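You operate a simulated robot arm through the tools that you are given. There is no shell and no other tool. Be economical: measure what you need, move in short steps, check, and stop when the job is done.

Carry out the task below with a simulated robot arm. There is one attempt and no reset: what you move stays moved.

TASK
Take the black primer tin and leave it on top of the square teal pan.
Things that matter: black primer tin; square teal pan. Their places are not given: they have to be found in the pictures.

It is judged by the outcome, as a careful person would: the job done as asked, and still so three seconds after it is handed in. It fails if anything else is knocked over, pushed out of place, dropped, spilled or broken.

THE ROBOT
A 7-joint arm with a two-finger parallel gripper, fixed in place. Base frame: the origin is at the foot of the arm, x ahead of it, y to its left, z up; the work surface is at about z = 0. Lengths are in m, angles in degrees, forces in N, time in s.
With the tool pointing down near the work surface it reaches from about 0.24 to 0.62 m from the base axis. Its first joint turns from -66.0 to 66.0 degrees. Payload 2.6 kg.
The tool frame sits at the grasp point between the pads (the TCP): z along the fingers, y along the line on which they close. The tips reach 0.03 m beyond it. The gripper opens to 0.094 m. The fingers are 0.028 m wide and 0.01 m thick; the gripper's body (0.05 by 0.096 m) begins 0.055 m behind the TCP.
Orientation is that of the tool frame in the base frame, as a unit quaternion [x, y, z, w]. With the fingers straight down and closing along the base's y, the tool's x points along the base's -x, its y along +y and its z along -z.

THE INTERFACE
- The arm moves only by the tool send_rows. Its argument "motion" is a list of rows, each an object (a shift or turn left out is 0, a gripper value left out holds the last) with "linear": the shift along the base's x, y, z in m, a list of three; "turn": the turn, a rotation vector about the base's x, y, z in degrees, a list of three. In form: [{"linear": [tx, ty, tz], "turn": [wx, wy, wz]}, ...]. A call has 1 to 20 rows; each row shifts and turns the commanded pose from where the row before left it. "claw" is the closure in counts, from 0 (fully open) to 255 (shut), set as the call begins (left out, the last holds). Each row takes 0.2 s and may step no farther than 0.05 m and 8.6 degrees from the row before; otherwise, or with a gripper value out of range, the whole call is refused. Where a pose cannot be reached the arm comes as near as it can. A force on the tool above 40 N (or 10 N above the force at the start of the call, whichever is more), or a blocked arm, ends the call early, and 0.2 s more pass. Each finger travels about 0.072 m/s and halts on what it meets, pressing with about 38 N; the grip force reading is that of the motor and also rises with nothing between the fingers. The clock runs only during rows and for 0.2 s after the last one: add rows that do not move to give the fingers time. The reply holds the time, the measured pose of the TCP, the force on the tool along the base axes, the opening and the grip force, in the units named above and with some noise, and new pictures: "views" is both (left out), scene, wrist or none.
- Cameras (640 x 400 px; columns grow to the right, rows downward): "scene" is fixed at [0.0242, 0.4307, 0.5494]; the picture's right is [-0.84, -0.54, 0.00], its down [-0.38, 0.59, -0.71] and it looks along [0.39, -0.60, -0.70] (base axes); focal length 322 px, centre (320, 200). "wrist" rides on the gripper at [-0.037, 0, -0.058] in the tool frame; the picture's right is [0.00, -1.00, 0.00], its down [0.97, 0.00, -0.24] and it looks along [0.24, 0.00, 0.97] (tool axes); focal length 218 px, centre (320, 200).
- locate(camera, pixels): for up to 12 pixels [column, row] of the newest picture of that camera ("zoom" is the newest enlarged one), the place [x, y, z] in the base frame of the surface seen there, good to about 0.002 m. The clock stands still meanwhile.
- zoom(camera, box): a new picture of the part [left, top, right, bottom] of that camera's present view, enlarged. The clock stands still meanwhile.
- close_job(): hands the job in; it is judged then, once.

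Work in short steps. Measure before you move; look again where a grasp or a placing could have gone wrong, and mend it. You have 60 turns and 120 pictures in all, those below and enlarged ones among them. Open the gripper and draw the arm clear of the work before you hand the job in, unless the task says otherwise; then end with one line.

The tools are called after ">>>" as a command line: name --argument value ..., lists and objects as JSON in quotes. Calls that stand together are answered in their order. send_rows: Moves the arm, as the interface text tells. Its arguments: {"type":"object","properties":{"motion":{"type":"array","items":{"type":"object","properties":{"linear":{"type":"array","items":{"type":"number"}},"turn":{"type":"array","items":{"type":"number"}}}}},"claw":{"type":"number"},"views":{"type":"string","enum":["both","scene","wrist","none"]}},"required":["motion"]} The other tools are called the same way: locate (camera, pixels) gives the place of the surface under pixels of a picture; zoom (camera, box) takes an enlarged picture of a part of a camera's view; close_job () hands the job in.

At the start:

```text
time_s: 0.0
tool_pos: [0.4185, 0.1701, 0.237]
tool_rot: [0.0, 1.0, 0.0, 0.001]
force: [0.4, 0.2, -0.7]
finger_gap: 0.0939
finger_force: 0.0
```

scene: 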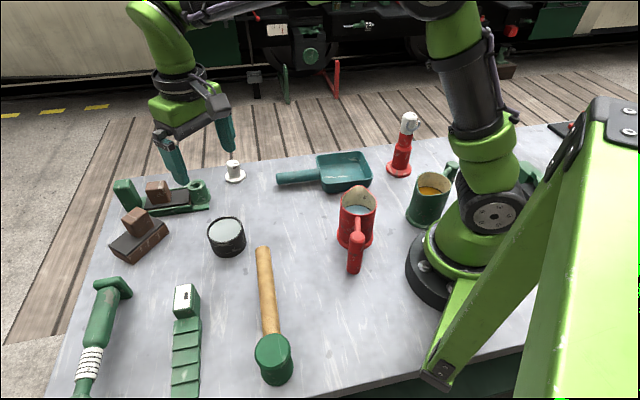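
wrist: 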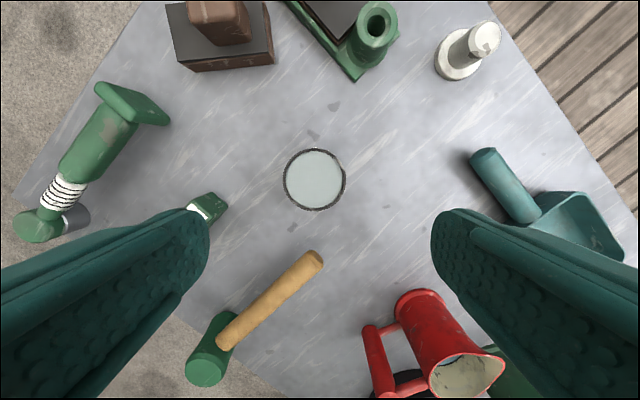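

The black tin is at scene (227,236) and the teal pan at (344,172). I'll zoom on both and locate points.

>>> zoom --camera "scene" --box '[190, 130, 390, 270]'

>>> locate --camera "scene" --pixels '[[227, 228], [212, 233], [243, 231], [228, 250], [344, 174], [322, 158], [366, 155], [372, 180], [328, 188], [345, 155], [345, 187], [295, 178]]'

>>> locate --camera "wrist" --pixels '[[314, 180], [285, 180], [344, 180], [314, 152], [314, 208], [575, 225], [540, 215], [580, 195], [620, 258], [360, 200]]'

```text
2.86 times, centred on (290, 200) of scene
```

zoom: 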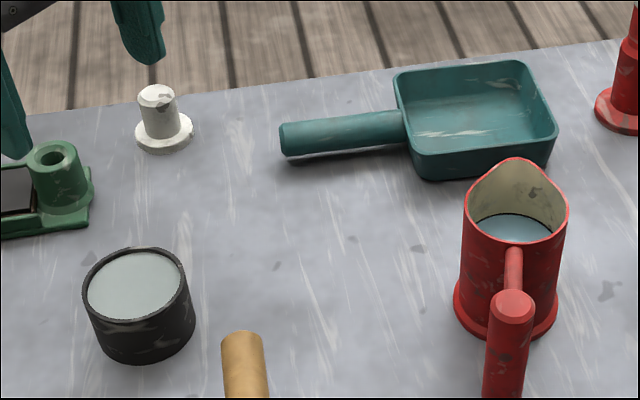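

```text
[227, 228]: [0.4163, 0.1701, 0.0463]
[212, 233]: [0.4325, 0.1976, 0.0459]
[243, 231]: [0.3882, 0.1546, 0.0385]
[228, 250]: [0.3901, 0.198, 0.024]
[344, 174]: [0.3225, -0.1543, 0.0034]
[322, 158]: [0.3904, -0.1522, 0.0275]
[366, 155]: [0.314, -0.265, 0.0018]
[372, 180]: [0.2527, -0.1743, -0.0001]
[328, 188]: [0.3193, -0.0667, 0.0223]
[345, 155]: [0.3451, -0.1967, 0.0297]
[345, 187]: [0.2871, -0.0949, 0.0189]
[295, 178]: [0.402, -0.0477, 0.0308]
```

```text
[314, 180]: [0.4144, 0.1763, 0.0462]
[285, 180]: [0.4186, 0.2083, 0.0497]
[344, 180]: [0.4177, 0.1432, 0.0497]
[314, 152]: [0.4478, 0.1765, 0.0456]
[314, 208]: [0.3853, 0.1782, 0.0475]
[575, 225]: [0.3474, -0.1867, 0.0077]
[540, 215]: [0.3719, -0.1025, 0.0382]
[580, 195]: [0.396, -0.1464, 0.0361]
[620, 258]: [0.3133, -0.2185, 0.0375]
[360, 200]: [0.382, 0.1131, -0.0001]
```

The tin is about 0.066 m across, centred near (0.416, 0.176), with its top at z≈0.05. Next I'll measure the pan's rim and interior in the zoomed picture.

>>> locate --camera "zoom" --pixels '[[398, 76], [515, 63], [554, 128], [418, 153], [455, 69], [485, 141], [405, 110], [539, 95], [470, 105], [430, 130], [530, 115], [505, 85]]'

>>> locate --camera "wrist" --pixels '[[584, 193], [622, 259], [532, 228], [545, 212], [600, 225], [580, 235], [560, 225], [590, 205], [605, 250], [605, 229]]'

>>> zoom --camera "scene" --box '[300, 135, 400, 205]'

```text
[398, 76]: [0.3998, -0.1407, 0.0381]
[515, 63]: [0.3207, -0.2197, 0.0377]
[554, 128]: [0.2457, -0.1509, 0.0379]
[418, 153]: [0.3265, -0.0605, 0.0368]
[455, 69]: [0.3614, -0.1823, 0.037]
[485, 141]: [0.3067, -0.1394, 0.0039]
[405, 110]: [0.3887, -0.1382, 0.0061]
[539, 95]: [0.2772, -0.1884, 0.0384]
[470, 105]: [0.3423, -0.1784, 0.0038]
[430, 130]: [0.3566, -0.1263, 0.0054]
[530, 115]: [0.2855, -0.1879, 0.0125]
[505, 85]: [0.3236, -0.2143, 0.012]
```

```text
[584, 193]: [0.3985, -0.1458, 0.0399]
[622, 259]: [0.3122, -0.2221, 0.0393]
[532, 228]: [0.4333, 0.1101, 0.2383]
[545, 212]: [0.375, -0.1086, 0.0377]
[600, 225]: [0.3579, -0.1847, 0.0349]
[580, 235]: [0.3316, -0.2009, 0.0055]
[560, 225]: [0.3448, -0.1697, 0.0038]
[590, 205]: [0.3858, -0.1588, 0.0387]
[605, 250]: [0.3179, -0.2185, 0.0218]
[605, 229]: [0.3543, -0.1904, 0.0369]
```

```text
5.71 times, centred on (350, 170) of scene
```

zoom: 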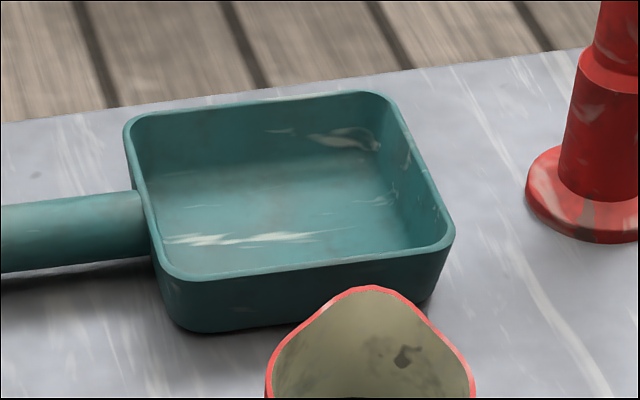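

The pan's rim corners give its centre as (0.322, -0.144). It is turned about 45°, so the fingers closing along y lie on its diagonal. I'll check the obstacles near the pan and the tin's edges more closely.

>>> locate --camera "scene" --pixels '[[357, 190], [342, 210], [374, 210], [352, 238], [357, 192], [408, 116], [400, 155], [392, 172], [410, 172], [432, 176], [356, 235], [371, 196]]'

>>> zoom --camera "wrist" --box '[264, 145, 364, 215]'

```text
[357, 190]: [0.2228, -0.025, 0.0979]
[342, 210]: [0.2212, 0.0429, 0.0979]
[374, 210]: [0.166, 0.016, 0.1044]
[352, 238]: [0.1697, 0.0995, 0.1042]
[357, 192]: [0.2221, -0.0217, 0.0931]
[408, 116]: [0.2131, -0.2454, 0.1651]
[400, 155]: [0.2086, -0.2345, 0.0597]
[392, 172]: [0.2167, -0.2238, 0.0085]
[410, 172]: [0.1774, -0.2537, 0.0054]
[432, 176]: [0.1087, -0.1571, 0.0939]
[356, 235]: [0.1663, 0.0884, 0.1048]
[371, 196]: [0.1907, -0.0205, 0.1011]
```

```text
5.71 times, centred on (314, 180) of wrist
```

zoom: 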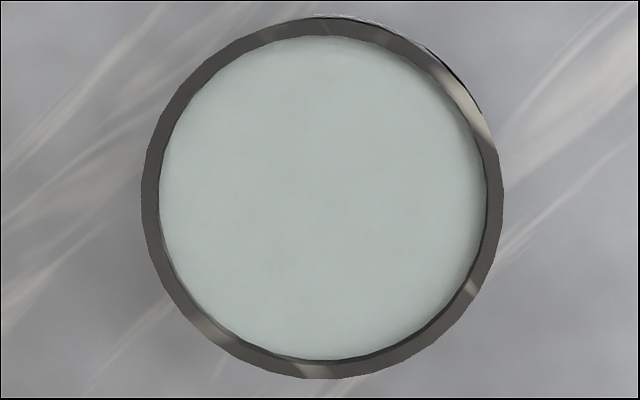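

The tin is open and full of paint, centred at (0.417, 0.176), so it has to stay level and move gently. The obstacles are clear of the path. I'm lining up and descending with the gripper open.

>>> send_rows --motion '[{"linear": [-0.0015, 0.006, -0.02]}, {"linear": [0, 0, -0.03]}, {"linear": [0, 0, -0.03]}, {"linear": [0, 0, -0.03]}, {"linear": [0, 0, -0.02]}, {}]' --claw 0

```text
time_s: 1.4
tool_pos: [0.4174, 0.1769, 0.1056]
tool_rot: [0.0, 1.0, -0.001, 0.0]
force: [-0.4, 0.1, -0.3]
finger_gap: 0.094
finger_force: 0.1
```

scene: 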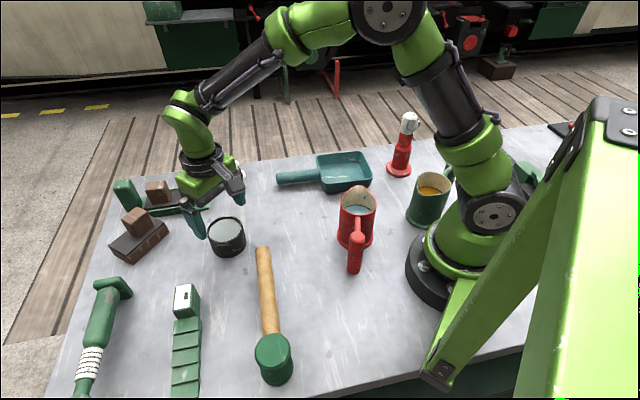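
wrist: 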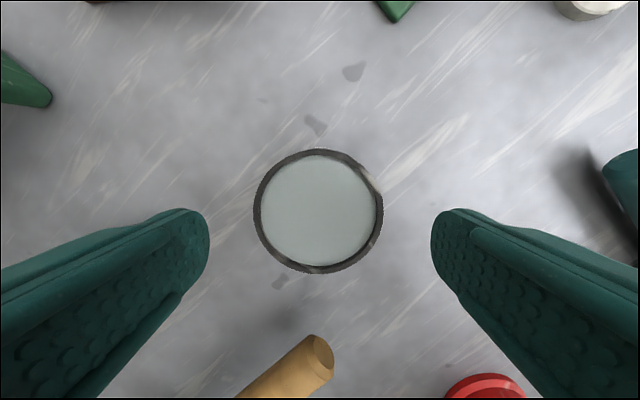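

The tin is centred between the fingers at column 318. I'll check its rim in x.

>>> locate --camera "wrist" --pixels '[[318, 152], [318, 270], [257, 210], [380, 212], [319, 345]]'

```text
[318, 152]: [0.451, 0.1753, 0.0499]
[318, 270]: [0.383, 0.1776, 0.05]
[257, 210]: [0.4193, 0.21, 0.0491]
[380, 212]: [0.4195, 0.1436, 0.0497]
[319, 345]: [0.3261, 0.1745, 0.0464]
```

The centre is (0.417, 0.177) and the rim is at z=0.05, so the tool is aligned. I'm going down to z≈0.046.

>>> send_rows --motion '[{"linear": [0, 0, -0.02]}, {"linear": [0, 0, -0.02]}, {"linear": [0, 0, -0.015]}, {"linear": [0, 0, -0.005]}, {}]' --views "none"

>>> send_rows --motion '[{}, {}, {}, {}]' --claw 255

```text
time_s: 2.6
tool_pos: [0.4172, 0.1758, 0.0461]
tool_rot: [0.0, 1.0, 0.0, 0.0]
force: [0.8, -0.5, -0.5]
finger_gap: 0.0941
finger_force: 0.1
```

```text
time_s: 3.6
tool_pos: [0.417, 0.1764, 0.0462]
tool_rot: [0.0, 1.0, 0.0, 0.0]
force: [1.4, 0.1, 0.3]
finger_gap: 0.0726
finger_force: 38.1
```

scene: 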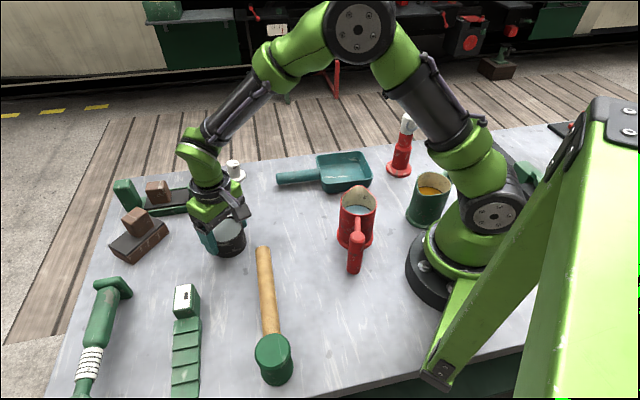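
wrist: 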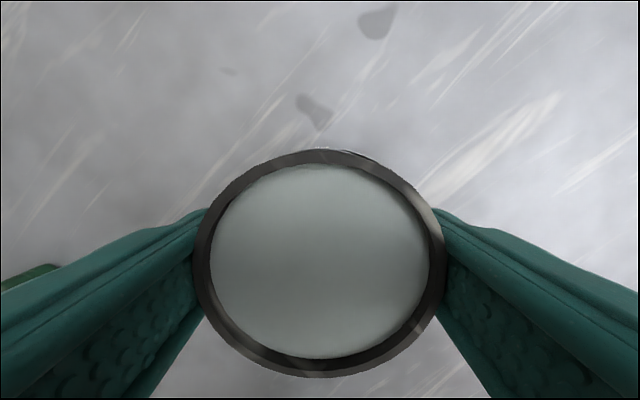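

Gripped, with a gap of 0.073 m and 38 N. I'm lifting gently and checking the hold.

>>> send_rows --motion '[{"linear": [0, 0, 0.005]}, {"linear": [0, 0, 0.01]}, {"linear": [0, 0, 0.015]}, {"linear": [0, 0, 0.02]}, {"linear": [0, 0, 0.02]}, {"linear": [0, 0, 0.02]}, {"linear": [0, 0, 0.02]}, {"linear": [0, 0, 0.015]}, {"linear": [0, 0, 0.01]}, {"linear": [0, 0, 0.005]}, {}]'

```text
time_s: 6.0
tool_pos: [0.4174, 0.1768, 0.185]
tool_rot: [-0.001, 1.0, 0.0, 0.0]
force: [0.6, 0.1, -4.3]
finger_gap: 0.0729
finger_force: 38.3
```

scene: 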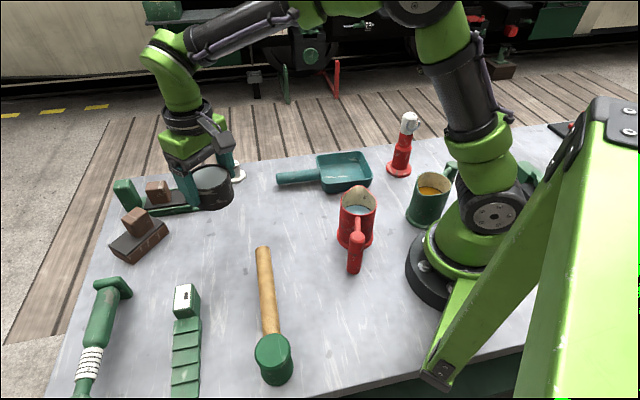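
wrist: 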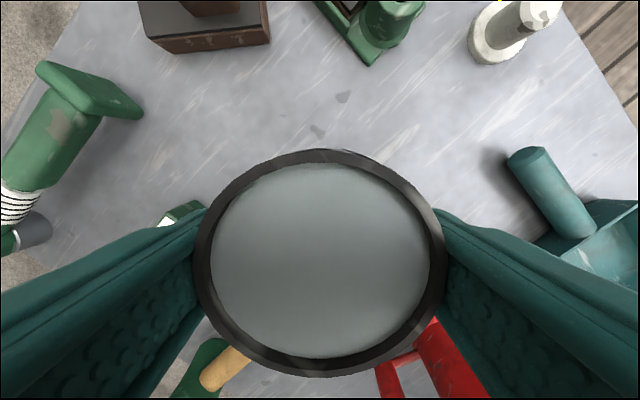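

The tin is held level. I'm moving it above the pan with smooth steps (dx -0.0945, dy -0.3205).

>>> send_rows --motion '[{"linear": [-0.0016, -0.0053, 0]}, {"linear": [-0.0032, -0.0107, 0]}, {"linear": [-0.0047, -0.016, 0]}, {"linear": [-0.0063, -0.02137, 0]}, {"linear": [-0.0063, -0.02137, 0]}, {"linear": [-0.0063, -0.02137, 0]}, {"linear": [-0.0063, -0.02137, 0]}, {"linear": [-0.0063, -0.02137, 0]}, {"linear": [-0.0063, -0.02137, 0]}, {"linear": [-0.0063, -0.02137, 0]}, {"linear": [-0.0063, -0.02137, 0]}, {"linear": [-0.0063, -0.02137, 0]}, {"linear": [-0.0063, -0.02137, 0]}, {"linear": [-0.0063, -0.02137, 0]}, {"linear": [-0.0063, -0.02137, 0]}, {"linear": [-0.0047, -0.016, 0]}, {"linear": [-0.0032, -0.0107, 0]}, {"linear": [-0.0016, -0.0053, 0]}, {}]'

```text
time_s: 10.0
tool_pos: [0.323, -0.1444, 0.187]
tool_rot: [0.0, 1.0, 0.0, 0.0]
force: [-0.7, 0.7, -4.3]
finger_gap: 0.0725
finger_force: 37.8
```

scene: 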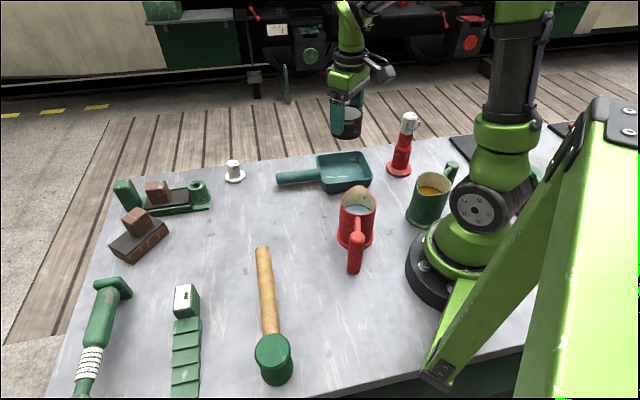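
wrist: 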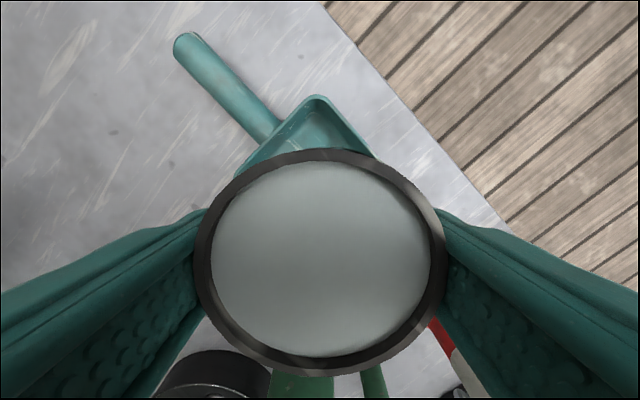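

The tin is above the pan, and the pan's far corner (318, 97) sits in line with the tool. I'm locating the pan edges, then lowering partway.

>>> locate --camera "wrist" --pixels '[[318, 96], [245, 160], [375, 153]]'

>>> send_rows --motion '[{"linear": [0, 0, -0.008]}, {"linear": [0, 0, -0.016]}, {"linear": [0, 0, -0.016]}, {"linear": [0, 0, -0.016]}, {"linear": [0, 0, -0.016]}, {"linear": [0, 0, -0.012]}, {"linear": [0, 0, -0.006]}, {}]'

```text
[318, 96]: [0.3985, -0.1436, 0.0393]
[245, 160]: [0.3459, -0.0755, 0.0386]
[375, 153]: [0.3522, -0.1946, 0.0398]
```

```text
time_s: 11.8
tool_pos: [0.322, -0.145, 0.0971]
tool_rot: [0.0, 1.0, 0.0, 0.0]
force: [0.6, 0.4, -4.0]
finger_gap: 0.0725
finger_force: 37.9
```

scene: 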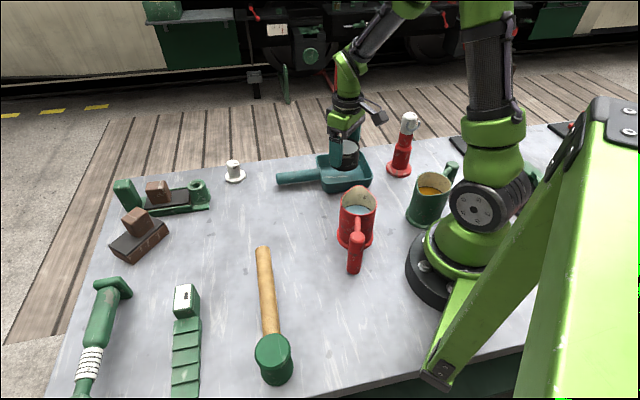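
wrist: 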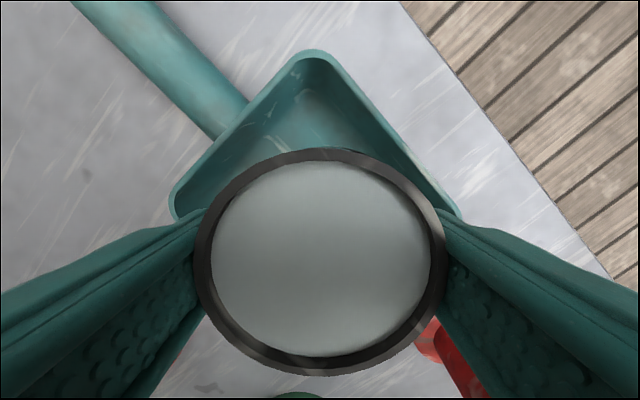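

I'm verifying the pan's position under the tin from this closer view, and zooming in on the scene.

>>> locate --camera "wrist" --pixels '[[305, 54], [176, 210], [240, 112], [400, 145], [455, 208], [305, 100]]'

>>> zoom --camera "scene" --box '[300, 125, 400, 205]'

```text
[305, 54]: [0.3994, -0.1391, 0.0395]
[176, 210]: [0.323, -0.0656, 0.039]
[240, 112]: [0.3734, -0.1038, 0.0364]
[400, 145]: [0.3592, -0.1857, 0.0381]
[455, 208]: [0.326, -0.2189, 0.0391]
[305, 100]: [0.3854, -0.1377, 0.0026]
```

```text
5.00 times, centred on (350, 165) of scene
```

zoom: 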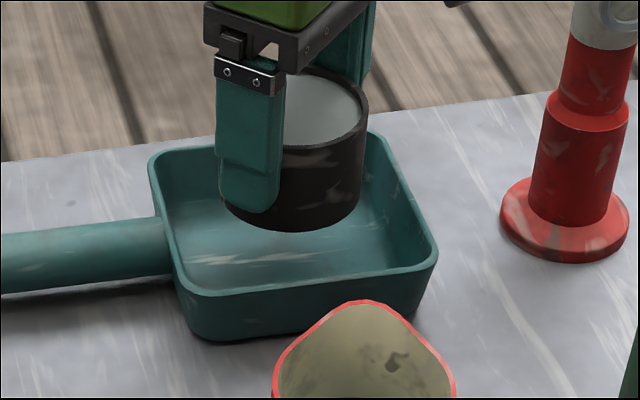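

The pan's centre is confirmed at about (0.323, -0.142). I'm lowering the tin onto the pan floor (about z 0.003), with small steps near contact.

>>> send_rows --motion '[{"linear": [0, 0.0015, -0.008]}, {"linear": [0, 0, -0.01]}, {"linear": [0, 0, -0.01]}, {"linear": [0, 0, -0.008]}, {"linear": [0, 0, -0.004]}, {"linear": [0, 0, -0.003]}, {}]'

```text
time_s: 12.7
tool_pos: [0.325, -0.1445, 0.0703]
tool_rot: [0.0, 1.0, -0.002, 0.005]
force: [-3.4, 1.2, 9.2]
finger_gap: 0.0723
finger_force: 37.9
stopped in row 4: the force on the tool passed its limit (the readings are from after the stop); the commanded pose is now the measured one
```

scene: 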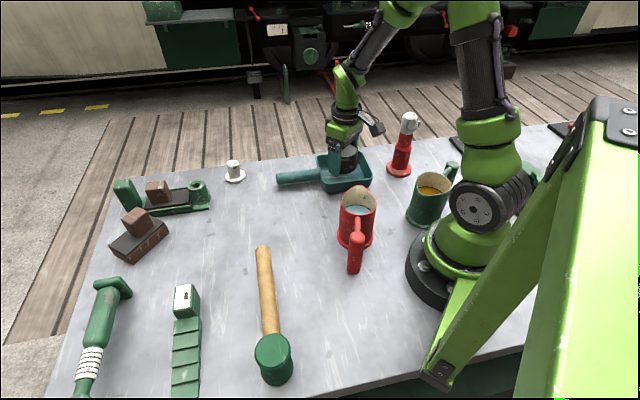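
wrist: 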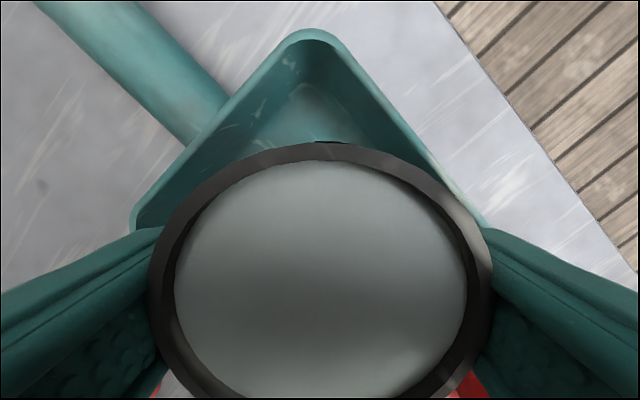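

Contact came early, at z=0.070, and the tin looks to have shifted up in the grip (its rim is now about 345 px wide). I'll look closely before moving again.

>>> zoom --camera "scene" --box '[300, 125, 400, 205]'

>>> locate --camera "wrist" --pixels '[[320, 152], [158, 280], [485, 280], [320, 280], [310, 33], [137, 215], [478, 215], [200, 380], [440, 380], [310, 110]]'

```text
5.00 times, centred on (350, 165) of scene
```

zoom: 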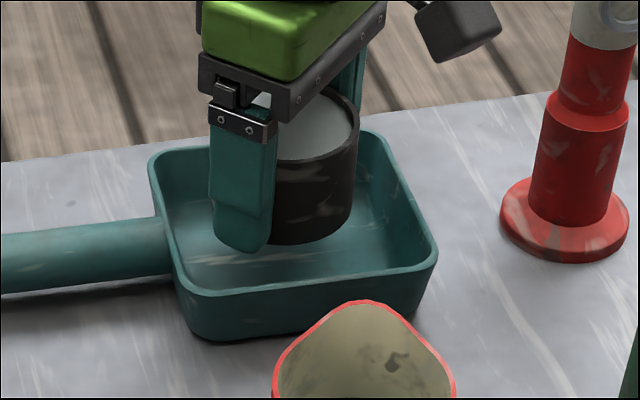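

```text
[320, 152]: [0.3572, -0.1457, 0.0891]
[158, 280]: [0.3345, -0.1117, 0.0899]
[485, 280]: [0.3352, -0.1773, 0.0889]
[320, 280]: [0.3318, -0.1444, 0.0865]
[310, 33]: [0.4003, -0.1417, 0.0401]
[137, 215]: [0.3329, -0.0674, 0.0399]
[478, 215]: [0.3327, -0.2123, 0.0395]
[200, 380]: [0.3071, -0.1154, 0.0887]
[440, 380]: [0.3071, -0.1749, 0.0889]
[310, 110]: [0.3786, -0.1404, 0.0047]
```

The tin's rim is level at z≈0.089, so its bottom is at 0.039, the pan's rim height. It slid 0.015 m up in the fingers from that support, so the pan behaves as solid at rim height. The tin is centred and bearing there. I'll ease up slightly to take off the pressing force and check.

>>> send_rows --motion '[{"linear": [0, 0, 0.001]}, {}]' --views "wrist"

```text
time_s: 13.3
tool_pos: [0.3238, -0.1445, 0.0706]
tool_rot: [0.0, 1.0, -0.002, 0.005]
force: [0.4, 0.0, -4.9]
finger_gap: 0.0726
finger_force: 37.6
```

wrist: 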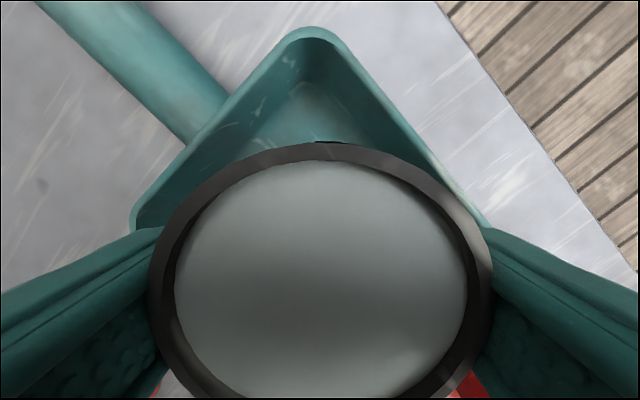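

The full weight (-4.9 N) is back on the tool, so the tin is just off its support. I'm lowering by 1 mm to confirm the contact height.

>>> send_rows --motion '[{"linear": [0, 0, -0.001]}, {}]' --views "none"

```text
time_s: 13.9
tool_pos: [0.3244, -0.1441, 0.0705]
tool_rot: [-0.001, 1.0, -0.002, 0.005]
force: [-5.8, 1.0, 12.7]
finger_gap: 0.0726
finger_force: 38.0
```

A 1 mm descent brings the force to +12.7 N, so there is firm support at this height. I'll take off half a millimetre and release.

>>> send_rows --motion '[{"linear": [0, 0, 0.0006]}, {}]' --views "none"

>>> send_rows --motion '[{}, {}, {}]' --claw 10

>>> zoom --camera "scene" --box '[300, 125, 400, 205]'

```text
time_s: 14.5
tool_pos: [0.3247, -0.1449, 0.0713]
tool_rot: [-0.001, 1.0, -0.001, 0.004]
force: [-1.4, 0.4, 3.1]
finger_gap: 0.0725
finger_force: 37.5
```

```text
time_s: 15.3
tool_pos: [0.3251, -0.1438, 0.0696]
tool_rot: [-0.001, 1.0, -0.002, 0.005]
force: [0.0, -0.9, 0.6]
finger_gap: 0.0898
finger_force: 0.1
```

scene: 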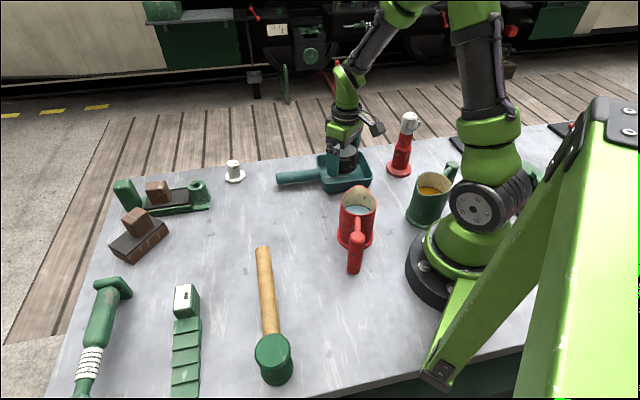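
wrist: 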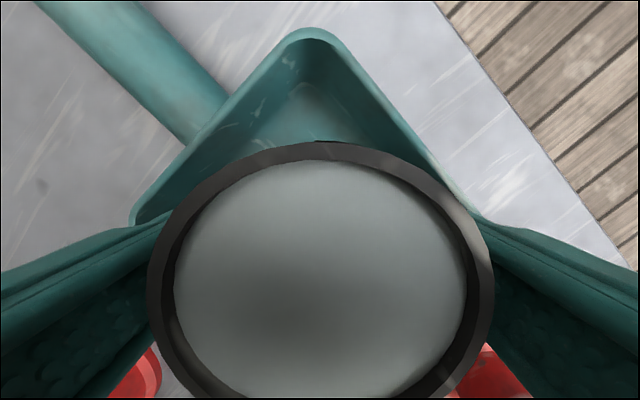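

```text
5.00 times, centred on (350, 165) of scene
```

zoom: 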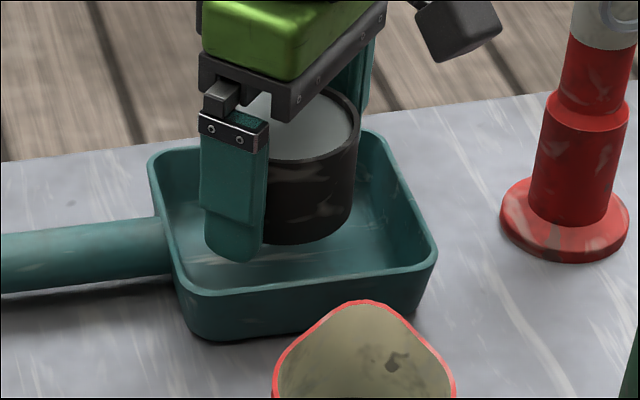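

The fingers are open and the tin stays in place on the pan. I'm raising straight up.

>>> send_rows --motion '[{"linear": [0, 0, 0.004]}, {"linear": [0, 0, 0.008]}, {"linear": [0, 0, 0.015]}, {"linear": [0, 0, 0.02]}, {"linear": [0, 0, 0.03]}, {"linear": [0, 0, 0.03]}, {"linear": [0, 0, 0.03]}, {}]' --claw 0

>>> zoom --camera "scene" --box '[300, 125, 400, 205]'

```text
time_s: 17.1
tool_pos: [0.3257, -0.1435, 0.2079]
tool_rot: [0.001, 1.0, -0.002, 0.005]
force: [1.0, 0.6, -0.1]
finger_gap: 0.094
finger_force: 0.1
```

scene: 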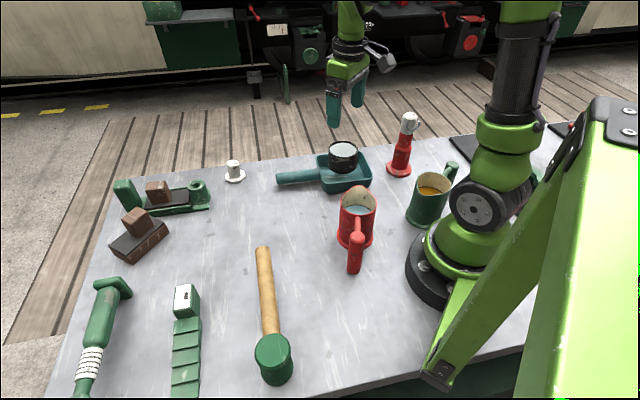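
wrist: 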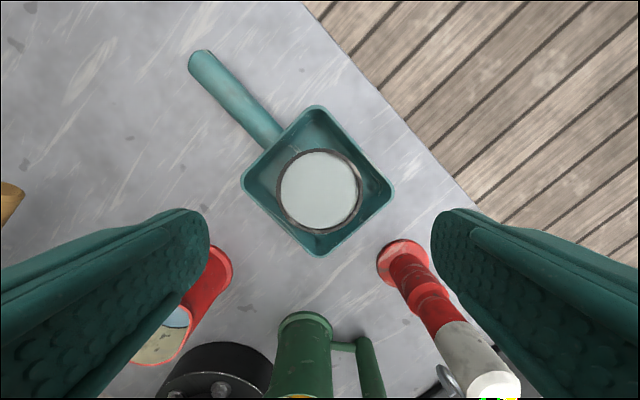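

```text
5.00 times, centred on (350, 165) of scene
```

zoom: 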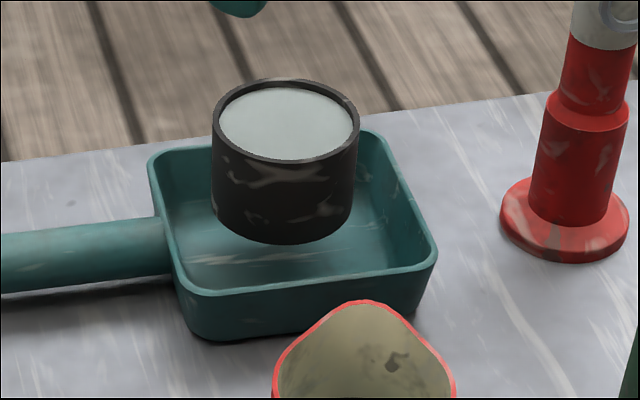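

The tin stands level, centred and at rest on the pan, and nothing else has moved. The gripper is open and clear, so I'm handing in.

>>> close_job

```text
The job is handed in.
```

The black primer tin is on the square teal pan, upright and centred. It rests level with the pan's rim rather than on the pan floor, because the simulated pan was solid at that height. Nothing else was disturbed.
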